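You operate a simulated robot arm through the tools that you are given. There is no shell and no other tool. Be economical: measure what you need, move in short steps, check, and stop when the job is done.

Carry out the task below with a simulated robot arm. There is one attempt and no reset: what you move stays moved.

TASK
Clamp the spotted silver disc, then buff its spots off with the felt block and green paste.
Fine: push the beige slider against it first and draw it back after; put the felt back; the foam block and the other discs stay.
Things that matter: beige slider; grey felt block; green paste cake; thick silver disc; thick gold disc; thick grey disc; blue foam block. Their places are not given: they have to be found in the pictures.

It is judged by the outcome, as a careful person would: the job done as asked, and still so three seconds after it is handed in. It fails if anything else is knocked over, pushed out of place, dropped, spilled or broken.

THE ROBOT
A 6-joint arm with a two-finger parallel gripper, fixed in place. Base frame: the origin is at the foot of the arm, x ahead of it, y to its left, z up; the work surface is at about z = 0. Lengths are in m, angles in degrees, forces in N, time in s.
With the tool pointing down near the work surface it reaches from about 0.14 to 0.58 m from the base axis. Its first joint turns from -66.0 to 66.0 degrees. Payload 2.1 kg.
Tool frame: the origin (TCP) lies between the finger pads and is the grasp point; the fingertips stand 0.03 m ahead of it; z points along the fingers, y is the line along which they close. The gripper opens to 0.094 m. The fingers are 0.028 m wide and 0.01 m thick; the gripper's body (0.05 by 0.096 m) begins 0.055 m behind the TCP.
Orientation is that of the tool frame in the base frame, as a unit quaternion [w, x, y, z]. With the fingers straight down and closing along the base's y, the tool's x points along the base's -x, its y along +y and its z along -z.

THE INTERFACE
- The arm moves only by the tool jog_arm. Its argument "steps" is text: rows parted by semicolons, each of 6 numbers parted by spaces: the shift along the base's x, y, z in cm, then the turn, a rotation vector about the base's x, y, z in degrees. In form: dx dy dz wx wy wz; .... A call has 1 to 12 rows; each row shifts and turns the commanded pose from where the row before left it. "gripper" is the opening, from 0 (shut) to 1 (fully open), set as the call begins (left out, the last holds). A row lasts 0.2 s, in which the tool goes at most 0.05 m and 8.6 degrees; a call with a longer step from one row to the next is refused whole, and so is a gripper value outside its range. A pose out of reach is approached as far as the arm can. The call stops where the force on the tool passes 70 N (or 10 N more than at its start, if that is more) or the arm is blocked; 0.2 s more then pass. The fingers move at their own pace (about 0.072 m/s each) and stop on an object; they squeeze with about 31 N. The grip force told is the motor's: it shows also when the fingers shut on nothing. Time passes only in rows, and 0.2 s behind the last, so rows that do not move let the fingers close. It gives the time, the measured TCP pose, the force on the tool (base axes), the opening and the grip force at its end, in the units of the frame above (readings bear some noise).
- Cameras (640 x 400 px; columns grow to the right, rows downward): "scene" is fixed at [0.0259, -0.3429, 0.4954]; the picture's right is [0.93, -0.35, 0.00], its down [-0.15, -0.38, -0.91] and it looks along [0.32, 0.85, -0.41] (base axes); focal length 309 px, centre (320, 200). "wrist" rides on the gripper at [-0.037, 0, -0.058] in the tool frame; the picture's right is [0.00, -1.00, 0.00], its down [0.97, 0.00, -0.24] and it looks along [0.24, 0.00, 0.97] (tool axes); focal length 218 px, centre (320, 200).
- grab_frame(camera): a new picture of that camera. No time passes.
- pixel_to_xyz(camera, pixels): there is no depth. For up to 12 entries [column, row, z] of the newest picture of that camera ("zoom" is the newest enlarged one), the place [x, y] in the base frame at which the ray of that pixel passes the height z, good to about 0.003 m, but the place of the scene camera against the robot may be out by one fixed shift of up to 0.018 m in any direction. No time passes.
- enlarge(camera, box): a new picture of the part [left, top, right, bottom] of that camera's present view, enlarged. No time passes.
- finish_job(): hands the job in; it is judged then, once.

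Work in short steps. Measure before you move; look again where a grasp or a placing could have gone wrong, and mend it. You have 80 turns and 38 pictures in all, the two below and enlarged ones among them. Open the gripper and draw the arm clear of the work before you hand the job in, unless the task says otherwise; then end with one line.

The tools are called by a JSON object that holds its "api" and its "payload". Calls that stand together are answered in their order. jog_arm: Moves the arm, as the interface text tells. Its arguments: {"type":"object","properties":{"steps":{"type":"string"},"gripper":{"type":"number"}},"required":["steps"]} The other tools are called the same way: grab_frame (camera) takes a picture; pixel_to_xyz (camera, pixels) gives the place at which the rays of pixels pass given heights; enlarge (camera, box) takes an enlarged picture of a part of a camera's view; finish_job () hands the job in.

At the start:

```text
clock: 0.0
tcp_pos: [0.3699, 0.1177, 0.3233]
tool_rot: [0.001, 0.0, 1.0, 0.0]
wrist_force: [0.6, 0.2, 0.0]
gripper_width: 0.0942
grip_force: 0.1
```

scene: 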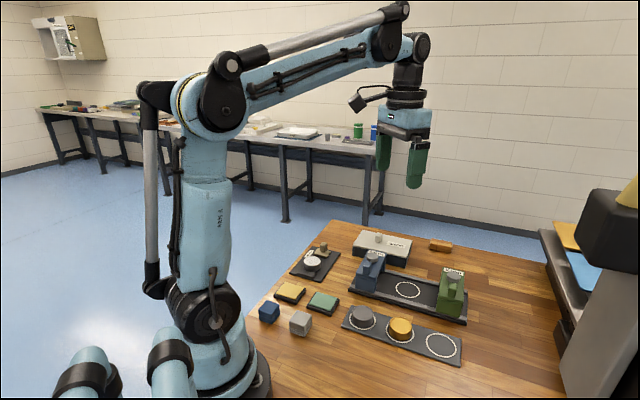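
wrist: 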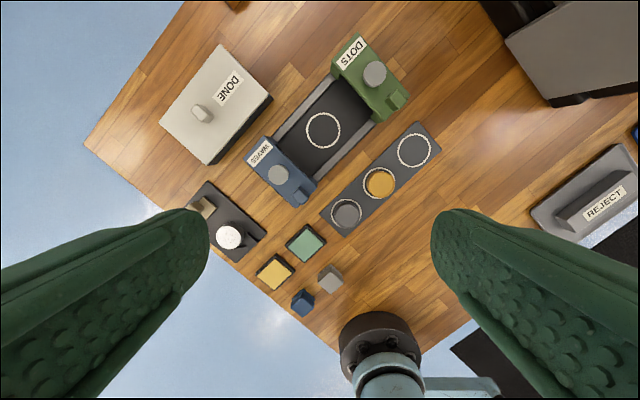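

I'll look closer at the work area in both views.

{"api": "enlarge", "payload": {"camera": "scene", "box": [240, 210, 480, 360]}}

{"api": "enlarge", "payload": {"camera": "wrist", "box": [150, 20, 470, 330]}}

```text
2.67 times, centred on (360, 285) of scene
```

zoom: 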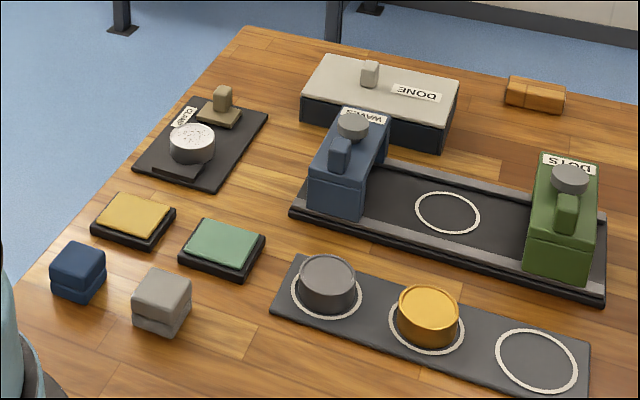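

```text
1.29 times, centred on (310, 175) of wrist
```

zoom: 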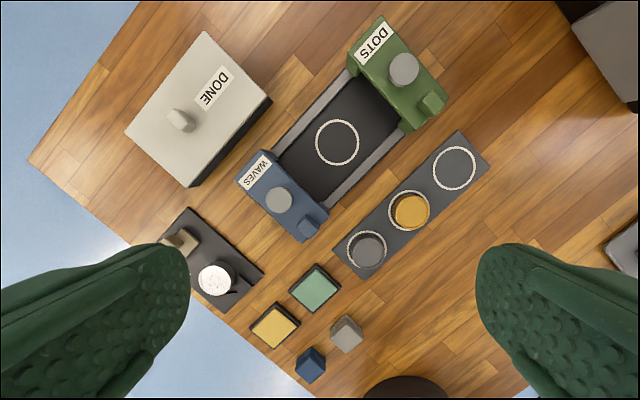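

{"api": "pixel_to_xyz", "payload": {"camera": "wrist", "pixels": [[229, 236, 0.03], [203, 207, 0.03], [330, 279, 0.03], [306, 243, 0.015], [276, 271, 0.015], [303, 303, 0.03], [210, 182, 0.005], [267, 236, 0.005], [234, 261, 0.005]]}}

```text
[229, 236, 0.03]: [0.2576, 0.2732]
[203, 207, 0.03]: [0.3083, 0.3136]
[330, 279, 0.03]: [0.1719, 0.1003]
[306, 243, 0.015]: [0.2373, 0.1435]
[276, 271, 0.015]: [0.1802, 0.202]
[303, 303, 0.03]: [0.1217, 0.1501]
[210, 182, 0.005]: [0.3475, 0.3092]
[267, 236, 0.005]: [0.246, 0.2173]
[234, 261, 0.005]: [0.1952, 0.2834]
```

{"api": "jog_arm", "payload": {"steps": "-2.5 2.5 -2 0 0 0; -2.5 2.5 -2 0 0 0; -2.5 2.5 -2 0 0 0; -2.5 2.5 -2 0 0 0; 0 0 0 0 0 0"}}

{"api": "grab_frame", "payload": {"camera": "wrist"}}

```text
clock: 1.2
tcp_pos: [0.2694, 0.2204, 0.244]
tool_rot: [0.0, 0.0, 1.0, 0.0]
wrist_force: [-0.5, -0.1, 0.3]
gripper_width: 0.094
grip_force: 0.0
```

```text
33 pictures are left
```

wrist: 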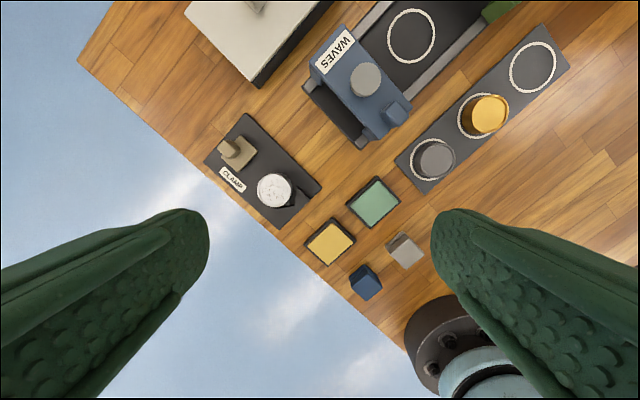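

{"api": "enlarge", "payload": {"camera": "wrist", "box": [190, 100, 350, 240]}}

{"api": "pixel_to_xyz", "payload": {"camera": "wrist", "pixels": [[274, 190, 0.03], [236, 152, 0.03], [405, 250, 0.03], [374, 202, 0.015], [329, 242, 0.015], [364, 282, 0.03], [245, 114, 0.005], [321, 183, 0.005], [277, 228, 0.005], [205, 158, 0.005]]}}

```text
2.86 times, centred on (270, 170) of wrist
```

zoom: 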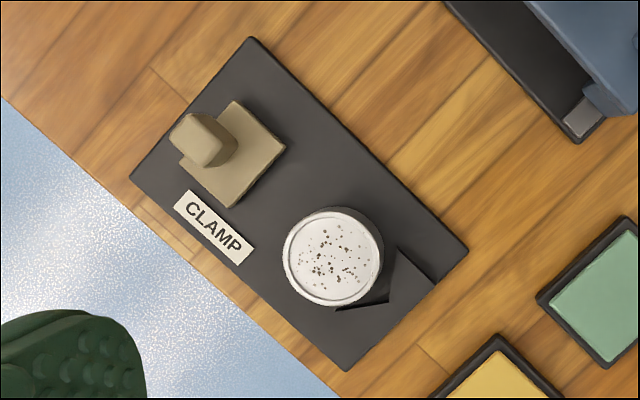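

```text
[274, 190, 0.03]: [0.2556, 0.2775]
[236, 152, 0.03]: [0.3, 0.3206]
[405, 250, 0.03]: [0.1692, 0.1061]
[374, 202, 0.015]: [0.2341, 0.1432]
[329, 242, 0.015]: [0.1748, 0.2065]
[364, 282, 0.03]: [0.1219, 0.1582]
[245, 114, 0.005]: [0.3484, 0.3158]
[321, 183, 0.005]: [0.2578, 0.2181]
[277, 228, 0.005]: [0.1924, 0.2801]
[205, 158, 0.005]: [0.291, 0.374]
```

{"api": "jog_arm", "payload": {"steps": "0.4 1.5 -1.5 0 0 7.5; 0.4 1.5 -1.5 0 0 7.5; 0.4 1.5 -1.5 0 0 7.5; 0.4 1.5 -1.5 0 0 7.5; 0.4 1.5 -1.5 0 0 7.5; 0.4 1.5 -1.5 0 0 7.5; 0 0 0 0 0 0"}}

{"api": "grab_frame", "payload": {"camera": "wrist"}}

```text
clock: 2.8
tcp_pos: [0.2958, 0.308, 0.1502]
tool_rot: [0.001, -0.384, 0.923, 0.0]
wrist_force: [0.2, 1.1, -1.3]
gripper_width: 0.0941
grip_force: 0.0
```

```text
31 pictures are left
```

wrist: 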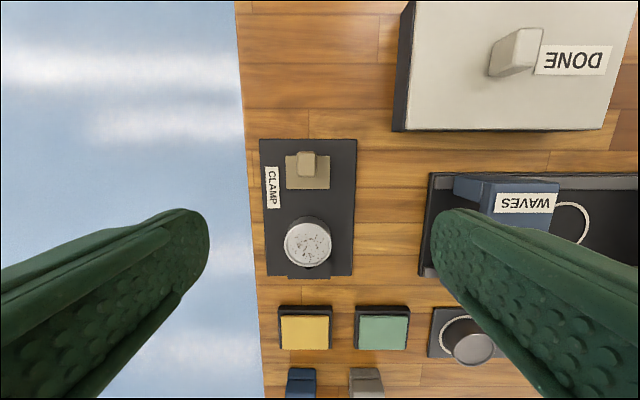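

{"api": "enlarge", "payload": {"camera": "wrist", "box": [250, 130, 378, 290]}}

{"api": "pixel_to_xyz", "payload": {"camera": "wrist", "pixels": [[260, 139, 0.005], [357, 140, 0.005], [352, 276, 0.005], [266, 276, 0.005], [306, 158, 0.04], [306, 158, 0.03], [308, 244, 0.02], [308, 244, 0.03], [383, 328, 0.015], [383, 328, 0.01]]}}

```text
2.50 times, centred on (314, 210) of wrist
```

zoom: 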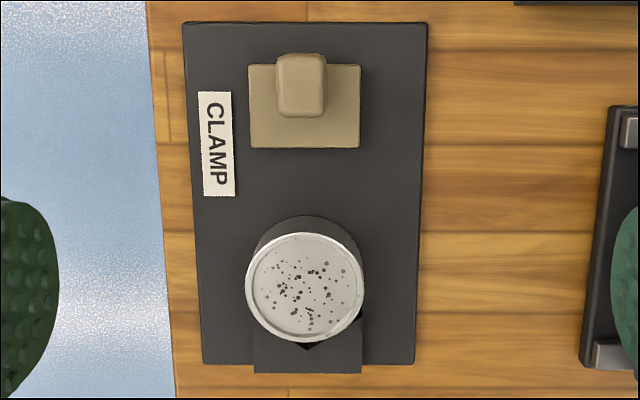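

```text
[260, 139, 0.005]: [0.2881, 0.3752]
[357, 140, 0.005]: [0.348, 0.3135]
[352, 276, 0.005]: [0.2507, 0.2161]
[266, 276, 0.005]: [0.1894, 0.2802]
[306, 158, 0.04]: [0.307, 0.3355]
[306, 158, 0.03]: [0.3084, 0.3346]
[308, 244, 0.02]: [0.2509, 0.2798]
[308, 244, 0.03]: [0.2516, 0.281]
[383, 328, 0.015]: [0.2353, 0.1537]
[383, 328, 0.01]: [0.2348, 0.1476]
```

The clamp is upright in the view, so the fingers now close across its slide. Knob is near (0.303, 0.331), top about 0.04; I go down around it with tips kept above the slider plate.

{"api": "jog_arm", "payload": {"steps": "0.4 1.2 -2 0 0 0; 0.35 1.1 -2 0 0 0; 0 0 -2 0 0 0; 0 0 -1.5 0 0 0; 0 0 -1.0 0 0 0; 0 0 -0.5 0 0 0; 0 0 0 0 0 0", "gripper": 0.6}}

{"api": "grab_frame", "payload": {"camera": "wrist"}}

{"api": "enlarge", "payload": {"camera": "scene", "box": [270, 210, 366, 290]}}

```text
clock: 4.4
tcp_pos: [0.3012, 0.3319, 0.0617]
tool_rot: [0.0, -0.383, 0.924, 0.0]
wrist_force: [-0.9, -0.2, -0.3]
gripper_width: 0.0562
grip_force: 0.1
```

```text
29 pictures are left
```

wrist: 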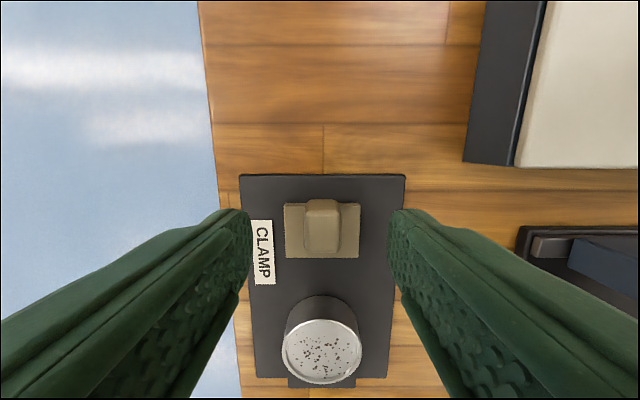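

```text
5.00 times, centred on (318, 250) of scene
```

zoom: 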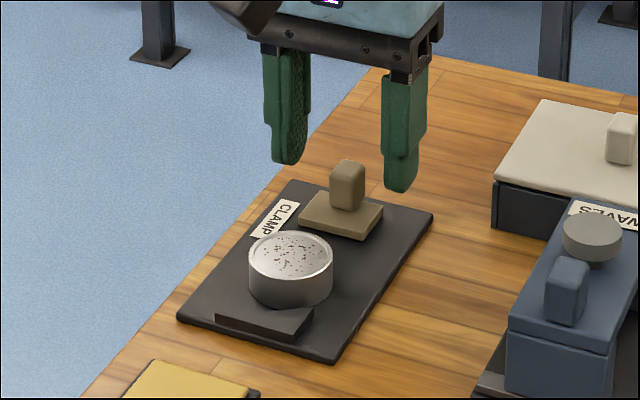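

{"api": "jog_arm", "payload": {"steps": "0 0 -0.6 0 0 0; 0 0 -0.5 0 0 0; 0 0 -0.3 0 0 0; 0 0 0 0 0 0"}}

{"api": "jog_arm", "payload": {"steps": "0 0 0 0 0 0; 0 0 0 0 0 0; 0 0 0 0 0 0", "gripper": 0}}

{"api": "grab_frame", "payload": {"camera": "wrist"}}

```text
clock: 5.4
tcp_pos: [0.3009, 0.331, 0.0488]
tool_rot: [0.001, -0.383, 0.924, 0.0]
wrist_force: [0.3, 0.1, 0.2]
gripper_width: 0.0565
grip_force: 0.0
```

```text
clock: 6.2
tcp_pos: [0.3025, 0.3299, 0.0489]
tool_rot: [0.001, -0.382, 0.924, 0.0]
wrist_force: [7.0, -8.0, -0.7]
gripper_width: 0.0159
grip_force: 44.7
```

```text
27 pictures are left
```

wrist: 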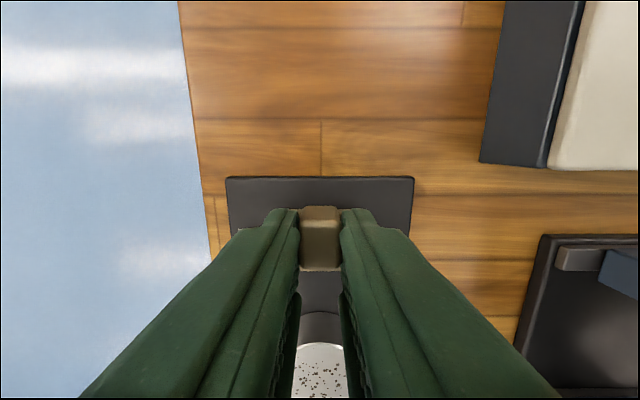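

{"api": "jog_arm", "payload": {"steps": "0.15 -0.15 0 0 0 0; -0.35 -0.35 0 0 0 0; -0.35 -0.35 0 0 0 0; -0.35 -0.35 0 0 0 0; 0 0 0 0 0 0"}}

```text
clock: 7.4
tcp_pos: [0.2917, 0.319, 0.0485]
tool_rot: [0.001, -0.384, 0.923, 0.001]
wrist_force: [0.0, 9.3, -31.5]
gripper_width: 0.0159
grip_force: 44.2
```

The slider moved 15 mm but a -31 N vertical force shows; I check the picture before going on.

{"api": "enlarge", "payload": {"camera": "scene", "box": [270, 210, 366, 290]}}

{"api": "jog_arm", "payload": {"steps": "0 0 -0.05 0 0 0; 0 0 0 0 0 0"}}

```text
5.00 times, centred on (318, 250) of scene
```

zoom: 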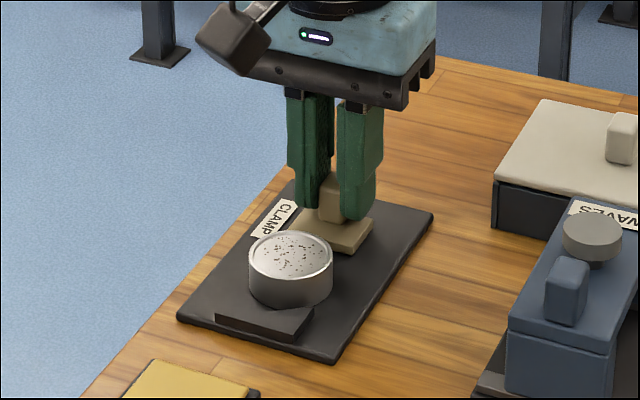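

```text
clock: 8.0
tcp_pos: [0.2907, 0.3206, 0.0489]
tool_rot: [0.0, -0.383, 0.924, 0.001]
wrist_force: [-10.5, 6.3, -16.4]
gripper_width: 0.016
grip_force: 45.3
```

{"api": "jog_arm", "payload": {"steps": "-0.1 0.1 -0.05 0 0 0; -0.2 -0.2 0 0 0 0; -0.2 -0.2 0 0 0 0; 0 0 0 0 0 0"}}

{"api": "enlarge", "payload": {"camera": "scene", "box": [270, 210, 366, 290]}}

```text
clock: 9.0
tcp_pos: [0.2864, 0.3155, 0.049]
tool_rot: [0.001, -0.382, 0.924, 0.0]
wrist_force: [10.2, -1.5, 9.8]
gripper_width: 0.0159
grip_force: 45.0
```

```text
5.00 times, centred on (318, 250) of scene
```

zoom: 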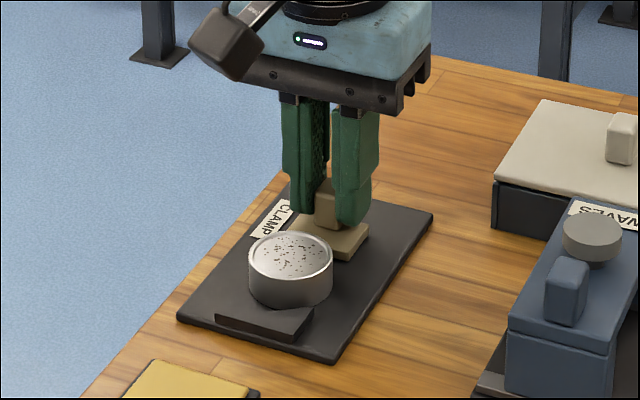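

Slider nearly at the disc; I push on in small steps until force along the slide shows.

{"api": "jog_arm", "payload": {"steps": "-0.15 -0.15 0 0 0 0; -0.15 -0.15 0 0 0 0; 0 0 0 0 0 0"}}

```text
clock: 9.8
tcp_pos: [0.285, 0.3132, 0.0476]
tool_rot: [0.001, -0.383, 0.924, 0.0]
wrist_force: [13.8, -4.8, 30.7]
gripper_width: 0.0158
grip_force: 44.9
```

{"api": "jog_arm", "payload": {"steps": "0.05 -0.05 0.08 0 0 0; -0.15 -0.15 0 0 0 0; -0.15 -0.15 0 0 0 0; 0 0 0 0 0 0"}}

{"api": "enlarge", "payload": {"camera": "scene", "box": [270, 210, 366, 290]}}

```text
clock: 10.8
tcp_pos: [0.2825, 0.3104, 0.048]
tool_rot: [0.001, -0.383, 0.924, 0.001]
wrist_force: [10.2, -1.0, -13.6]
gripper_width: 0.0158
grip_force: 44.5
```

```text
5.00 times, centred on (318, 250) of scene
```

zoom: 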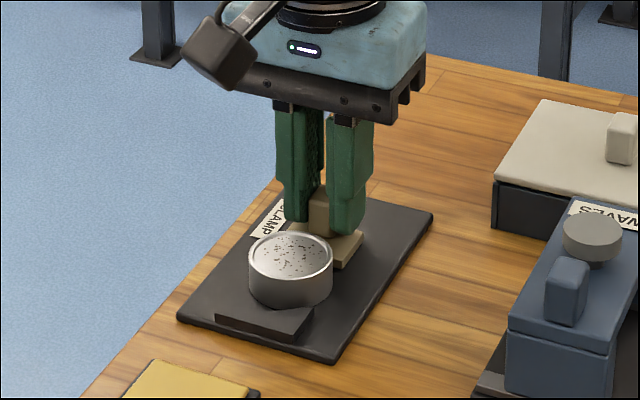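

{"api": "jog_arm", "payload": {"steps": "-0.15 -0.15 0 0 0 0; -0.15 -0.15 0 0 0 0; 0 0 0 0 0 0"}}

{"api": "jog_arm", "payload": {"steps": "-0.1 -0.1 0 0 0 0; -0.1 -0.1 0 0 0 0; 0 0 0 0 0 0"}}

```text
clock: 11.6
tcp_pos: [0.2788, 0.3061, 0.0476]
tool_rot: [0.0, -0.383, 0.924, 0.0]
wrist_force: [6.7, 0.4, -33.0]
gripper_width: 0.016
grip_force: 44.8
```

```text
clock: 12.4
tcp_pos: [0.2769, 0.3061, 0.0488]
tool_rot: [-0.001, -0.383, 0.924, 0.001]
wrist_force: [5.2, 4.6, -21.3]
gripper_width: 0.0156
grip_force: 44.8
```

{"api": "jog_arm", "payload": {"steps": "-0.1 -0.1 -0.06 0 0 0; -0.1 -0.1 0 0 0 0; 0 0 0 0 0 0"}}

{"api": "enlarge", "payload": {"camera": "wrist", "box": [240, 180, 400, 400]}}

```text
clock: 13.2
tcp_pos: [0.2756, 0.3045, 0.0481]
tool_rot: [0.005, -0.383, 0.924, 0.003]
wrist_force: [17.3, 22.0, 17.1]
gripper_width: 0.0159
grip_force: 44.8
```

```text
1.82 times, centred on (320, 290) of wrist
```

zoom: 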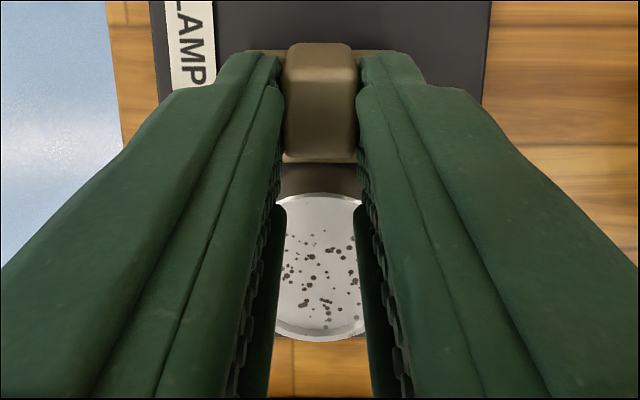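

Force along the slide jumped to 27 N: slider is on the disc. One small extra press, then let go.

{"api": "jog_arm", "payload": {"steps": "-0.1 -0.1 0 0 0 0; 0 0 0 0 0 0"}}

{"api": "jog_arm", "payload": {"steps": "0 0 0 0 0 0; 0 0 0 0 0 0; 0 0 0 0 0 0", "gripper": 0.55}}

{"api": "jog_arm", "payload": {"steps": "0 0 2 0 0 0; 0 0 3 0 0 0; 0 0 4 0 0 0; 0 0 3 0 0 0; 0 0 0 0 0 0"}}

{"api": "enlarge", "payload": {"camera": "scene", "box": [250, 230, 370, 340]}}

```text
clock: 13.8
tcp_pos: [0.2753, 0.3028, 0.048]
tool_rot: [0.005, -0.383, 0.924, 0.003]
wrist_force: [20.2, 25.9, 3.7]
gripper_width: 0.0156
grip_force: 45.3
```

```text
clock: 14.6
tcp_pos: [0.2736, 0.3015, 0.0479]
tool_rot: [0.0, -0.383, 0.924, 0.0]
wrist_force: [-1.2, -0.4, 0.5]
gripper_width: 0.0517
grip_force: 0.0
```

```text
clock: 15.8
tcp_pos: [0.2732, 0.3017, 0.1682]
tool_rot: [0.001, -0.383, 0.924, 0.0]
wrist_force: [-0.3, -0.3, 0.3]
gripper_width: 0.0516
grip_force: 0.1
```

```text
3.64 times, centred on (310, 285) of scene
```

zoom: 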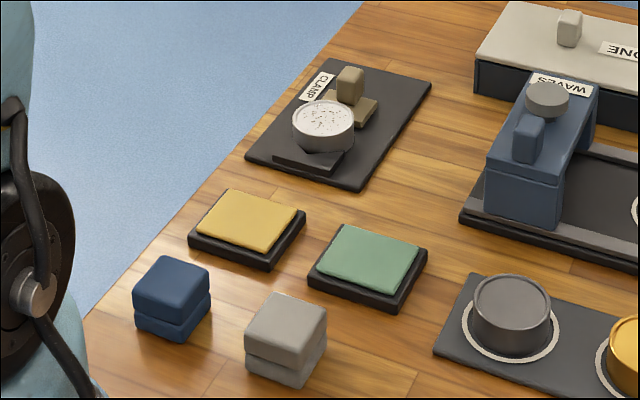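

{"api": "jog_arm", "payload": {"steps": "-1.8 -3.7 0 0 0 0; -1.8 -3.7 0 0 0 0; -1.8 -3.7 0 0 0 0; -1.8 -3.7 -0.5 0 0 0; -1.8 -3.7 -0.5 0 0 0; 0 0 0 0 0 0"}}

{"api": "grab_frame", "payload": {"camera": "wrist"}}

```text
clock: 17.2
tcp_pos: [0.1849, 0.1166, 0.1562]
tool_rot: [0.001, -0.382, 0.924, 0.0]
wrist_force: [0.3, -0.3, -0.5]
gripper_width: 0.0515
grip_force: 0.0
```

```text
21 pictures are left
```

wrist: 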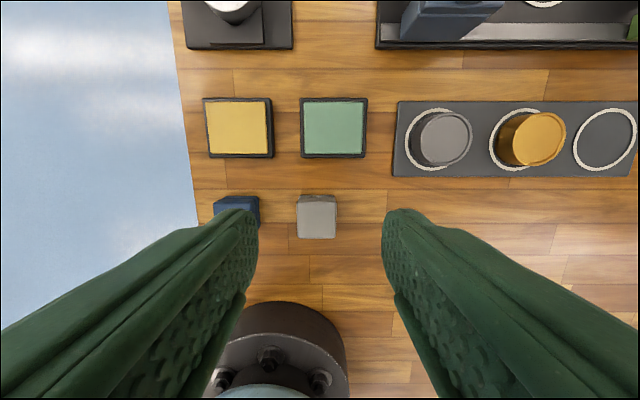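

{"api": "pixel_to_xyz", "payload": {"camera": "wrist", "pixels": [[317, 218, 0.03], [317, 218, 0.035], [334, 128, 0.015], [334, 128, 0.012], [301, 98, 0.006], [367, 98, 0.006], [366, 157, 0.006], [302, 157, 0.006]]}}

{"api": "enlarge", "payload": {"camera": "wrist", "box": [190, 80, 390, 260]}}

```text
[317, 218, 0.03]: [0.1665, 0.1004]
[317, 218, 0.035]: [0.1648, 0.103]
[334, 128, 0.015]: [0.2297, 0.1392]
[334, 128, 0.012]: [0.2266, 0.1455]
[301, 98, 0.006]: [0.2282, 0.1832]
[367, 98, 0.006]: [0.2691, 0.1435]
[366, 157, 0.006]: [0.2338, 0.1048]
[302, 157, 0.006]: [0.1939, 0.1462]
```

```text
2.22 times, centred on (290, 170) of wrist
```

zoom: 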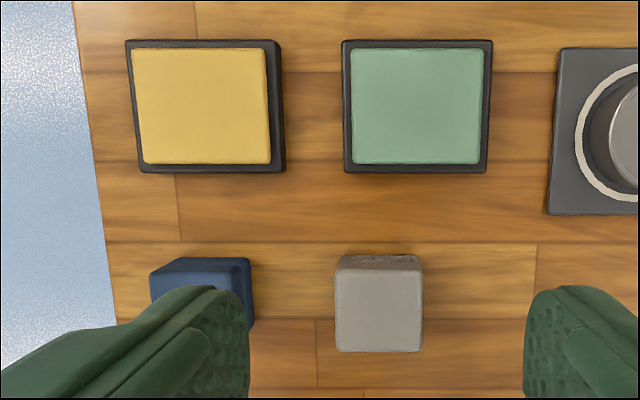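

Felt top centre is at pixel (317,218), about (0.166, 0.103). I move over it and lower partway to check alignment.

{"api": "jog_arm", "payload": {"steps": "-0.9 -0.7 -2 0 0 0; -0.9 -0.7 -2.5 0 0 0; 0 0 -2.5 0 0 0; 0 0 -1.2 0 0 0; 0 0 0 0 0 0"}}

{"api": "grab_frame", "payload": {"camera": "wrist"}}

```text
clock: 18.4
tcp_pos: [0.1656, 0.1041, 0.076]
tool_rot: [0.001, -0.382, 0.924, 0.0]
wrist_force: [-0.4, -0.2, -0.2]
gripper_width: 0.0517
grip_force: 0.1
```

```text
19 pictures are left
```

wrist: 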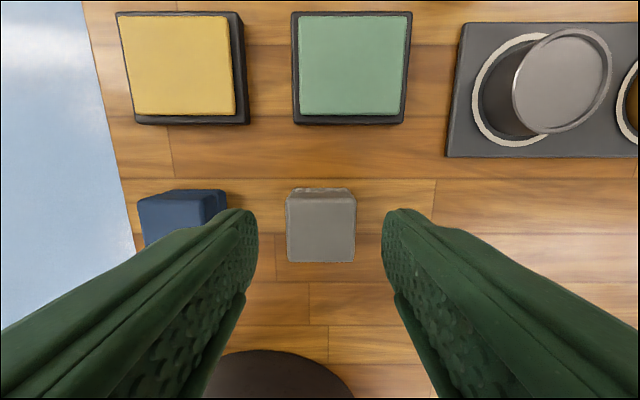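

{"api": "jog_arm", "payload": {"steps": "-0.1 -0.1 -1.5 0 0 0; 0 0 -1.2 0 0 0; 0 0 -0.5 0 0 0; 0 0 0 0 0 0"}}

{"api": "jog_arm", "payload": {"steps": "0 0 0 0 0 0; 0 0 0 0 0 0; 0 0 0 0 0 0", "gripper": 0}}

```text
clock: 19.4
tcp_pos: [0.1648, 0.1029, 0.0438]
tool_rot: [0.001, -0.383, 0.924, 0.0]
wrist_force: [-0.5, -0.2, 0.2]
gripper_width: 0.0518
grip_force: 0.1
```

```text
clock: 20.2
tcp_pos: [0.1658, 0.1033, 0.0432]
tool_rot: [0.001, -0.383, 0.924, 0.0]
wrist_force: [-0.2, -0.1, 0.1]
gripper_width: 0.0351
grip_force: 30.5
```

Felt held (0.035 wide) from TCP (0.1655, 0.103, 0.0435). Lift and carry it over the green paste.

{"api": "jog_arm", "payload": {"steps": "0 0 2 0 0 0; 0 0 3 0 0 0; 2.2 1.4 0 0 0 0; 2.2 1.4 0 0 0 0; 2.1 1.3 0 0 0 0; 0 0 0 0 0 0"}}

{"api": "enlarge", "payload": {"camera": "scene", "box": [250, 220, 390, 340]}}

{"api": "grab_frame", "payload": {"camera": "wrist"}}

```text
clock: 21.6
tcp_pos: [0.2278, 0.1441, 0.0943]
tool_rot: [0.0, -0.383, 0.924, 0.0]
wrist_force: [0.7, -0.9, 0.6]
gripper_width: 0.0346
grip_force: 31.3
```

```text
3.33 times, centred on (320, 280) of scene
```

zoom: 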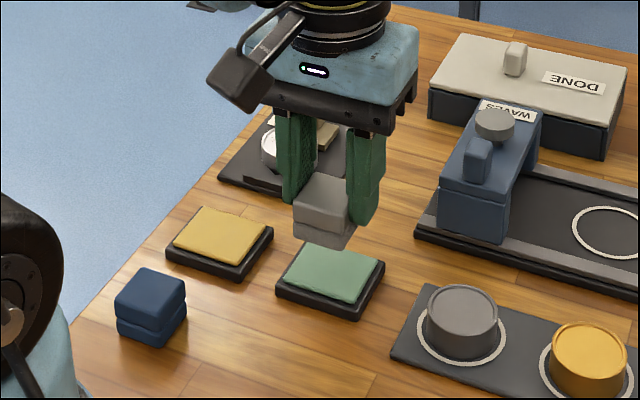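

```text
17 pictures are left
```

wrist: 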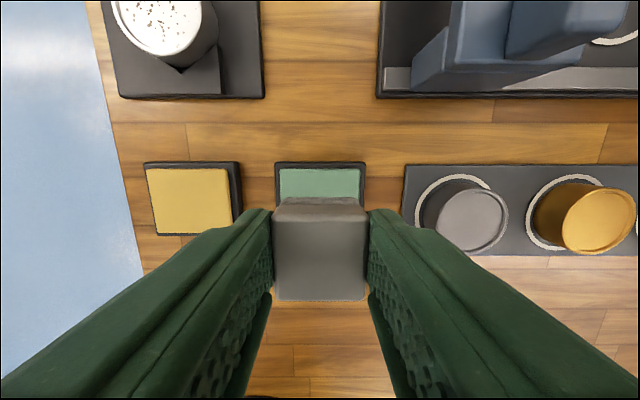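

{"api": "pixel_to_xyz", "payload": {"camera": "wrist", "pixels": [[320, 162, 0.008], [321, 168, 0.013], [276, 162, 0.008], [365, 162, 0.008]]}}

```text
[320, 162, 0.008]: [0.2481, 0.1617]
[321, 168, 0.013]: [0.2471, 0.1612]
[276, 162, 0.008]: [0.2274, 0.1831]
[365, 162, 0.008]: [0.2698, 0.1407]
```

Felt is centred over the paste. Lower slowly until touch.

{"api": "jog_arm", "payload": {"steps": "0.15 0 -1.5 0 0 0; 0 0 -1 0 0 0; 0 0 -0.5 0 0 0; 0 0 -0.3 0 0 0; 0 0 0 0 0 0"}}

{"api": "jog_arm", "payload": {"steps": "0 0 -0.2 0 0 0; 0 0 -0.2 0 0 0; 0 0 0 0 0 0"}}

```text
clock: 22.8
tcp_pos: [0.2319, 0.143, 0.0611]
tool_rot: [0.001, -0.383, 0.924, 0.0]
wrist_force: [-0.3, 0.0, -0.7]
gripper_width: 0.0347
grip_force: 31.0
```

```text
clock: 23.6
tcp_pos: [0.2317, 0.1426, 0.0573]
tool_rot: [0.0, -0.382, 0.924, 0.001]
wrist_force: [-2.9, -1.1, 23.5]
gripper_width: 0.0348
grip_force: 30.7
```

Touched with 23 N, so the paste top is at about z 0.014. Hold a moment, lift and check for green on the felt.

{"api": "jog_arm", "payload": {"steps": "0 0 0 0 0 0; 0 0 0 0 0 0; 0 0 1 0 0 0; 0 0 3 0 0 0; 0 0 3 0 0 0; 0 0 0 0 0 0"}}

{"api": "enlarge", "payload": {"camera": "scene", "box": [250, 200, 390, 320]}}

```text
clock: 25.0
tcp_pos: [0.2309, 0.1412, 0.1287]
tool_rot: [0.001, -0.383, 0.924, 0.0]
wrist_force: [1.1, 0.0, -0.5]
gripper_width: 0.0346
grip_force: 30.8
```

```text
3.33 times, centred on (320, 260) of scene
```

zoom: 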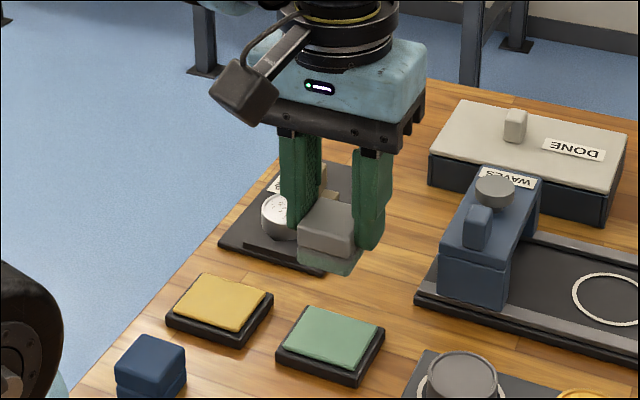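

Green paste is on the felt's bottom. Move just short of the disc and measure it from above.

{"api": "jog_arm", "payload": {"steps": "-0.5 3.2 0 0 0 0; -0.5 3.2 0 0 0 0; -0.6 3 0 0 0 0; 0 0 0 0 0 0"}}

{"api": "grab_frame", "payload": {"camera": "wrist"}}

```text
clock: 26.0
tcp_pos: [0.2157, 0.2379, 0.1264]
tool_rot: [0.002, -0.383, 0.924, 0.001]
wrist_force: [-0.5, 0.5, -0.2]
gripper_width: 0.0348
grip_force: 30.6
```

```text
15 pictures are left
```

wrist: 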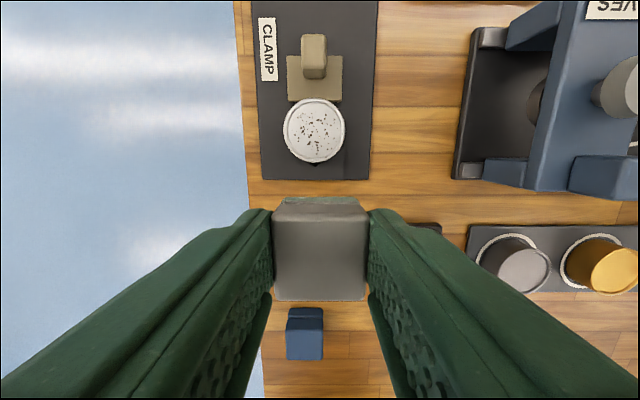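

{"api": "pixel_to_xyz", "payload": {"camera": "wrist", "pixels": [[315, 131, 0.03], [315, 131, 0.025], [315, 101, 0.03], [315, 162, 0.03], [285, 131, 0.03], [344, 131, 0.03], [314, 70, 0.04]]}}

```text
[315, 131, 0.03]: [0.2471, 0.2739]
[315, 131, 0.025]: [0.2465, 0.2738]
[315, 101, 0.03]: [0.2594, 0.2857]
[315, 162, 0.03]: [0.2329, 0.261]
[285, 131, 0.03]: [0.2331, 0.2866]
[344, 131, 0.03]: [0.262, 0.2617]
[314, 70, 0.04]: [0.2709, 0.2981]
```

Disc centre is about (0.247, 0.274). Move over it and lower gently to touch.

{"api": "jog_arm", "payload": {"steps": "1.5 1.8 0 0 0 0; 1.6 1.8 0 0 0 0; 0 0 -2 0 0 0; 0 0 -2 0 0 0; 0 0 -0.5 0 0 0; 0 0 0 0 0 0"}}

{"api": "jog_arm", "payload": {"steps": "0 0 -0.3 0 0 0; 0 0 -0.2 0 0 0; 0 0 -0.2 0 0 0; 0 0 0 0 0 0"}}

```text
clock: 27.4
tcp_pos: [0.245, 0.274, 0.0828]
tool_rot: [0.001, -0.383, 0.924, 0.001]
wrist_force: [0.4, -0.7, -0.5]
gripper_width: 0.0347
grip_force: 31.2
```

```text
clock: 28.4
tcp_pos: [0.2451, 0.2733, 0.0755]
tool_rot: [0.001, -0.383, 0.924, 0.0]
wrist_force: [-0.5, 0.0, 0.2]
gripper_width: 0.035
grip_force: 31.0
```

{"api": "jog_arm", "payload": {"steps": "0 0 -0.2 0 0 0; 0 0 -0.1 0 0 0; 0 0 0 0 0 0"}}

```text
clock: 29.2
tcp_pos: [0.246, 0.2735, 0.0737]
tool_rot: [0.001, -0.382, 0.924, 0.0]
wrist_force: [0.0, 0.5, 0.7]
gripper_width: 0.0346
grip_force: 30.8
```

{"api": "jog_arm", "payload": {"steps": "0 0 -0.1 0 0 0; 0 0 -0.1 0 0 0; 0 0 0 0 0 0"}}

{"api": "enlarge", "payload": {"camera": "scene", "box": [270, 210, 366, 290]}}

```text
clock: 30.0
tcp_pos: [0.2461, 0.2727, 0.0706]
tool_rot: [0.0, -0.382, 0.924, 0.001]
wrist_force: [-0.2, -0.6, -1.2]
gripper_width: 0.0345
grip_force: 30.7
```

```text
5.00 times, centred on (318, 250) of scene
```

zoom: 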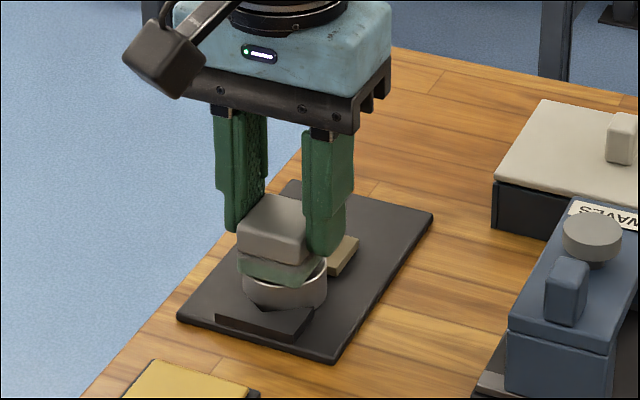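

{"api": "jog_arm", "payload": {"steps": "0.1 -0.1 -0.1 0 0 0; 0 0 -0.1 0 0 0; 0 0 0 0 0 0"}}

```text
clock: 30.8
tcp_pos: [0.248, 0.2715, 0.0681]
tool_rot: [0.001, -0.383, 0.924, 0.001]
wrist_force: [-2.2, -0.7, 32.9]
gripper_width: 0.0349
grip_force: 30.8
```

Contact at 33 N. Ease slightly and rub along and across, staying under 8 mm from centre so the knob is not touched.

{"api": "jog_arm", "payload": {"steps": "0 0 -0.0 0 0 0; -0.5 -0.5 0.03 0 0 0; 0.5 0.5 0 0 0 0; 0.5 0.5 0 0 0 0; -0.5 -0.5 0 0 0 0; 0.5 -0.5 0 0 0 0; -0.5 0.5 0 0 0 0; -0.5 0.5 0 0 0 0; 0.5 -0.5 0 0 0 0"}}

```text
clock: 32.8
tcp_pos: [0.2484, 0.2736, 0.0705]
tool_rot: [-0.001, -0.383, 0.924, 0.002]
wrist_force: [-4.6, 4.0, 10.9]
gripper_width: 0.0346
grip_force: 31.3
```

{"api": "jog_arm", "payload": {"steps": "0 -0.8 -0.03 0 0 0; 0.4 0.4 0 0 0 0; 0.4 0.4 0 0 0 0; -0.4 0.4 0 0 0 0; -0.4 0.4 0 0 0 0; -0.4 -0.4 0 0 0 0; -0.4 -0.4 0 0 0 0; 0.4 -0.4 0 0 0 0; 0.4 -0.4 0 0 0 0; 0 0.8 0 0 0 0; 0 0 0 0 0 0"}}

{"api": "enlarge", "payload": {"camera": "scene", "box": [270, 210, 366, 290]}}

```text
clock: 35.2
tcp_pos: [0.2481, 0.2712, 0.07]
tool_rot: [0.0, -0.382, 0.924, -0.001]
wrist_force: [0.2, -12.5, 25.9]
gripper_width: 0.0345
grip_force: 30.9
```

```text
5.00 times, centred on (318, 250) of scene
```

zoom: 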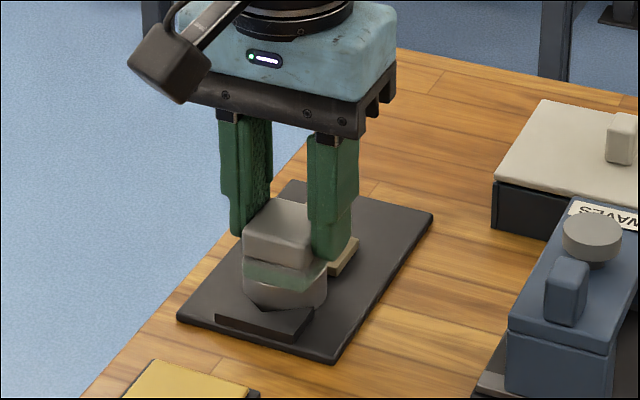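

Lift the felt and draw it back toward the robot to see the disc face.

{"api": "jog_arm", "payload": {"steps": "0 0 1 0 0 0; 0 0 2.5 0 0 0; -1.6 -1.7 2 0 0 0; -1.6 -1.7 0 0 0 0; 0 0 0 0 0 0"}}

{"api": "enlarge", "payload": {"camera": "wrist", "box": [250, 20, 378, 210]}}

```text
clock: 36.4
tcp_pos: [0.2151, 0.239, 0.1238]
tool_rot: [0.001, -0.382, 0.924, 0.0]
wrist_force: [0.2, -0.2, -0.4]
gripper_width: 0.0347
grip_force: 30.5
```

```text
2.11 times, centred on (314, 115) of wrist
```

zoom: 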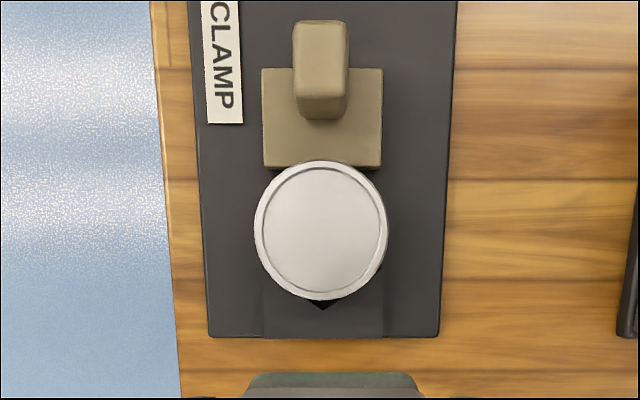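

Spots are all gone. Carry the felt back above its place (0.1655, 0.103).

{"api": "jog_arm", "payload": {"steps": "-1.25 -3.4 0 0 0 0; -1.25 -3.4 0 0 0 0; -1.25 -3.4 0 0 0 0; -1.2 -3.4 0 0 0 0; 0 0 -2 0 0 0; 0 0 -2 0 0 0; 0 0 0 0 0 0"}}

{"api": "grab_frame", "payload": {"camera": "wrist"}}

```text
clock: 38.0
tcp_pos: [0.1669, 0.1029, 0.0832]
tool_rot: [0.001, -0.383, 0.924, 0.0]
wrist_force: [0.6, -0.1, -0.4]
gripper_width: 0.0345
grip_force: 31.3
```

```text
11 pictures are left
```

wrist: 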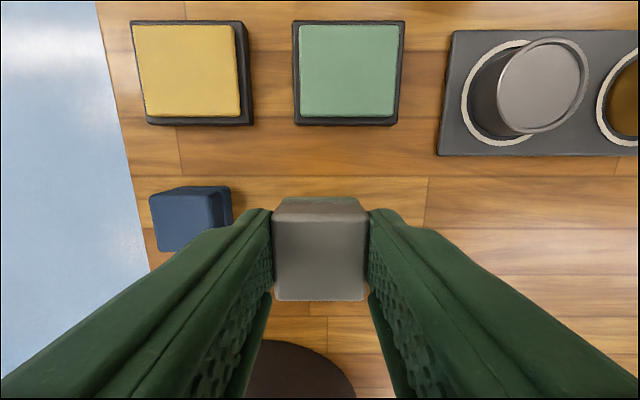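

{"api": "jog_arm", "payload": {"steps": "-0.1 0 -1.5 0 0 0; 0 0 -1.3 0 0 0; 0 0 -0.7 0 0 0; 0 0 -0.3 0 0 0; 0 0 0 0 0 0"}}

```text
clock: 39.2
tcp_pos: [0.1658, 0.1029, 0.0451]
tool_rot: [0.001, -0.383, 0.924, 0.001]
wrist_force: [0.2, -0.9, -0.5]
gripper_width: 0.0348
grip_force: 31.4
```

{"api": "jog_arm", "payload": {"steps": "0 0 -0.1 0 0 0; 0 0 0 0 0 0"}}

```text
clock: 39.8
tcp_pos: [0.1657, 0.1022, 0.0444]
tool_rot: [0.001, -0.382, 0.924, 0.0]
wrist_force: [-0.2, -0.9, 0.3]
gripper_width: 0.0348
grip_force: 31.2
```

{"api": "jog_arm", "payload": {"steps": "0 0 -0.1 0 0 0; 0 0 0 0 0 0"}}

```text
clock: 40.4
tcp_pos: [0.1651, 0.1017, 0.0431]
tool_rot: [0.001, -0.383, 0.924, 0.0]
wrist_force: [-0.8, 0.2, -0.3]
gripper_width: 0.0349
grip_force: 31.0
```

{"api": "jog_arm", "payload": {"steps": "0 0 -0.1 0 0 0; 0 0 0 0 0 0"}}

```text
clock: 41.0
tcp_pos: [0.1649, 0.1021, 0.0419]
tool_rot: [-0.001, -0.383, 0.924, 0.002]
wrist_force: [-3.2, -1.0, 54.3]
gripper_width: 0.0347
grip_force: 30.8
```

Touched down firmly; ease off, open, and rise.

{"api": "jog_arm", "payload": {"steps": "0 0 0.1 0 0 0; 0 0 0 0 0 0"}}

{"api": "jog_arm", "payload": {"steps": "0 0 0 0 0 0; 0 0 0 0 0 0; 0 0 0 0 0 0", "gripper": 0.55}}

{"api": "jog_arm", "payload": {"steps": "0 0 2 0 0 0; 0 0 3 0 0 0; 0 0 4 0 0 0; 0 0 4 0 0 0; 0 0 0 0 0 0"}}

{"api": "enlarge", "payload": {"camera": "scene", "box": [240, 230, 400, 350]}}

```text
clock: 41.6
tcp_pos: [0.1647, 0.1024, 0.0427]
tool_rot: [0.001, -0.383, 0.924, 0.001]
wrist_force: [-0.5, 0.4, 1.1]
gripper_width: 0.0349
grip_force: 30.4
```

```text
clock: 42.4
tcp_pos: [0.166, 0.1017, 0.0431]
tool_rot: [0.0, -0.383, 0.924, 0.0]
wrist_force: [0.7, 0.1, 0.7]
gripper_width: 0.0515
grip_force: 0.0
```

```text
clock: 43.6
tcp_pos: [0.1633, 0.1011, 0.1749]
tool_rot: [0.0, -0.382, 0.924, 0.0]
wrist_force: [0.0, 0.3, -0.4]
gripper_width: 0.0517
grip_force: 0.0
```

```text
3.33 times, centred on (320, 290) of scene
```

zoom: 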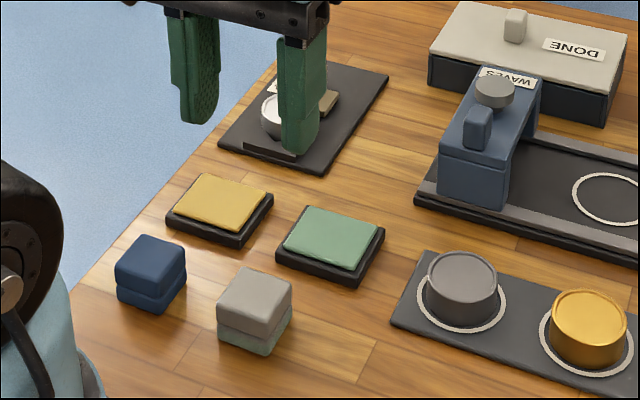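

Felt stands in its place. Now return to the knob at (0.2745, 0.302).

{"api": "jog_arm", "payload": {"steps": "2.2 4.0 0 0 0 0; 2.2 4 0 0 0 0; 2.2 4 0 0 0 0; 2.2 4 0 0 0 0; 2.2 4.0 0 0 0 0; 0 0 -3 0 0 0; 0 0 -4 0 0 0; 0 0 -3 0 0 0; 0 0 -1 0 0 0; 0 0 0 0 0 0"}}

{"api": "grab_frame", "payload": {"camera": "wrist"}}

```text
clock: 45.8
tcp_pos: [0.274, 0.3014, 0.0622]
tool_rot: [0.001, -0.382, 0.924, 0.001]
wrist_force: [0.5, 0.2, -0.5]
gripper_width: 0.0519
grip_force: 0.1
```

```text
9 pictures are left
```

wrist: 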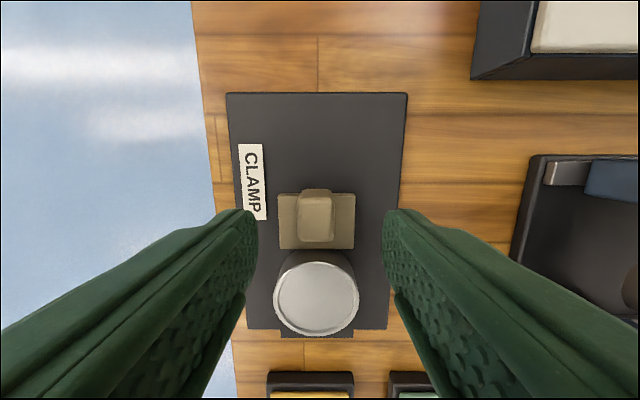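

{"api": "jog_arm", "payload": {"steps": "-0.1 0.1 -0.7 0 0 0; 0 0 -0.65 0 0 0; 0 0 0 0 0 0"}}

{"api": "jog_arm", "payload": {"steps": "0 0 0 0 0 0; 0 0 0 0 0 0; 0 0 0 0 0 0", "gripper": 0}}

{"api": "jog_arm", "payload": {"steps": "0.2 0.2 0 0 0 0; 0.3 0.3 0 0 0 0; 0.3 0.3 0 0 0 0; 0 0 0 0 0 0"}}

```text
clock: 46.6
tcp_pos: [0.2744, 0.302, 0.0502]
tool_rot: [-0.001, -0.382, 0.924, 0.0]
wrist_force: [-0.1, 0.1, -0.1]
gripper_width: 0.0517
grip_force: 0.1
```

```text
clock: 47.4
tcp_pos: [0.2734, 0.3023, 0.0495]
tool_rot: [0.001, -0.383, 0.924, 0.002]
wrist_force: [-0.5, 2.3, -1.8]
gripper_width: 0.0157
grip_force: 44.8
```

```text
clock: 48.4
tcp_pos: [0.2825, 0.3101, 0.0498]
tool_rot: [0.0, -0.382, 0.924, 0.0]
wrist_force: [0.1, -8.3, -13.5]
gripper_width: 0.0156
grip_force: 44.8
```

{"api": "jog_arm", "payload": {"steps": "0.3 0.3 0 0 0 0; 0.3 0.3 0 0 0 0; 0.3 0.3 0 0 0 0; 0 0 0 0 0 0"}}

```text
clock: 49.4
tcp_pos: [0.2912, 0.3187, 0.0492]
tool_rot: [0.0, -0.383, 0.924, -0.001]
wrist_force: [4.0, -12.9, -4.5]
gripper_width: 0.0157
grip_force: 45.4
```

{"api": "jog_arm", "payload": {"steps": "0.35 0.25 0 0 0 0; 0.35 0.3 0 0 0 0; 0.3 0.3 0 0 0 0; 0.1 0.1 0 0 0 0; 0 0 0 0 0 0"}}

```text
clock: 50.6
tcp_pos: [0.2996, 0.3271, 0.0495]
tool_rot: [-0.004, -0.383, 0.924, -0.001]
wrist_force: [-23.1, -21.5, 4.8]
gripper_width: 0.0158
grip_force: 45.0
```

The slider has reached its back stop. Release and rise clear.

{"api": "jog_arm", "payload": {"steps": "-0.15 -0.15 0 0 0 0; 0 0 0 0 0 0"}}

{"api": "jog_arm", "payload": {"steps": "0 0 0 0 0 0; 0 0 0 0 0 0; 0 0 0 0 0 0", "gripper": 0.55}}

{"api": "jog_arm", "payload": {"steps": "0 0 2 0 0 0; 0 0 3 0 0 0; 0 0 4 0 0 0; 0 0 4 0 0 0; -1 -2 3 0 0 0; -1 -2 2 0 0 0; 0 0 0 0 0 0"}}

{"api": "grab_frame", "payload": {"camera": "wrist"}}

{"api": "enlarge", "payload": {"camera": "scene", "box": [240, 210, 480, 360]}}

```text
clock: 51.2
tcp_pos: [0.2996, 0.3273, 0.0498]
tool_rot: [-0.002, -0.383, 0.924, 0.002]
wrist_force: [-12.6, 0.6, -11.1]
gripper_width: 0.0158
grip_force: 44.7
```

```text
clock: 52.0
tcp_pos: [0.3012, 0.3272, 0.0502]
tool_rot: [0.001, -0.383, 0.924, 0.0]
wrist_force: [0.6, -0.7, -0.4]
gripper_width: 0.0516
grip_force: 0.0
```

```text
clock: 53.6
tcp_pos: [0.2801, 0.287, 0.2285]
tool_rot: [0.001, -0.383, 0.924, 0.0]
wrist_force: [-0.6, -0.1, 0.0]
gripper_width: 0.0517
grip_force: 0.0
```

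```text
8 pictures are left
```

wrist: 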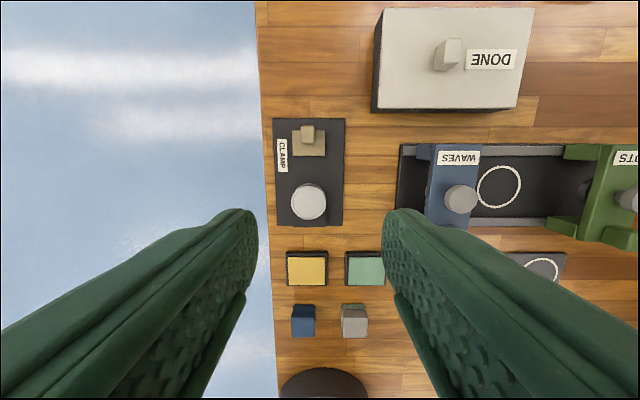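

```text
2.67 times, centred on (360, 285) of scene
```

zoom: 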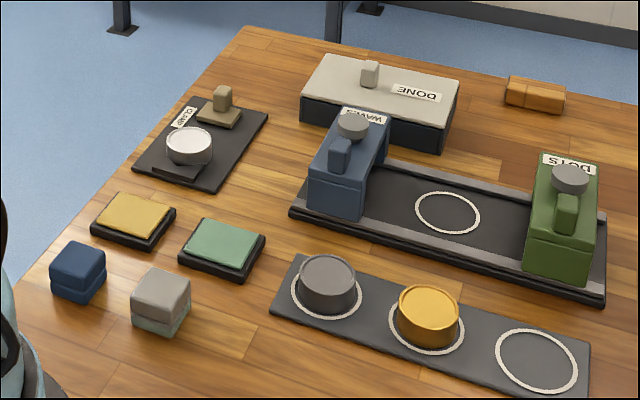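

Everything is in its place: the disc is clean, the slider is back, the felt is back, and the arm is clear with the gripper open.

{"api": "jog_arm", "payload": {"steps": "0 0 2 0 0 0; 0 0 0 0 0 0", "gripper": 1}}

{"api": "finish_job", "payload": {}}

```text
clock: 54.2
tcp_pos: [0.2798, 0.2872, 0.2496]
tool_rot: [0.001, -0.383, 0.924, 0.0]
wrist_force: [-0.2, -0.3, 0.5]
gripper_width: 0.0941
grip_force: 0.0
```

```text
The job is handed in.
```

The silver disc was clamped and buffed clean of spots with the green paste; the slider is drawn back, the felt is back in its place, and the foam block and other discs were not touched.
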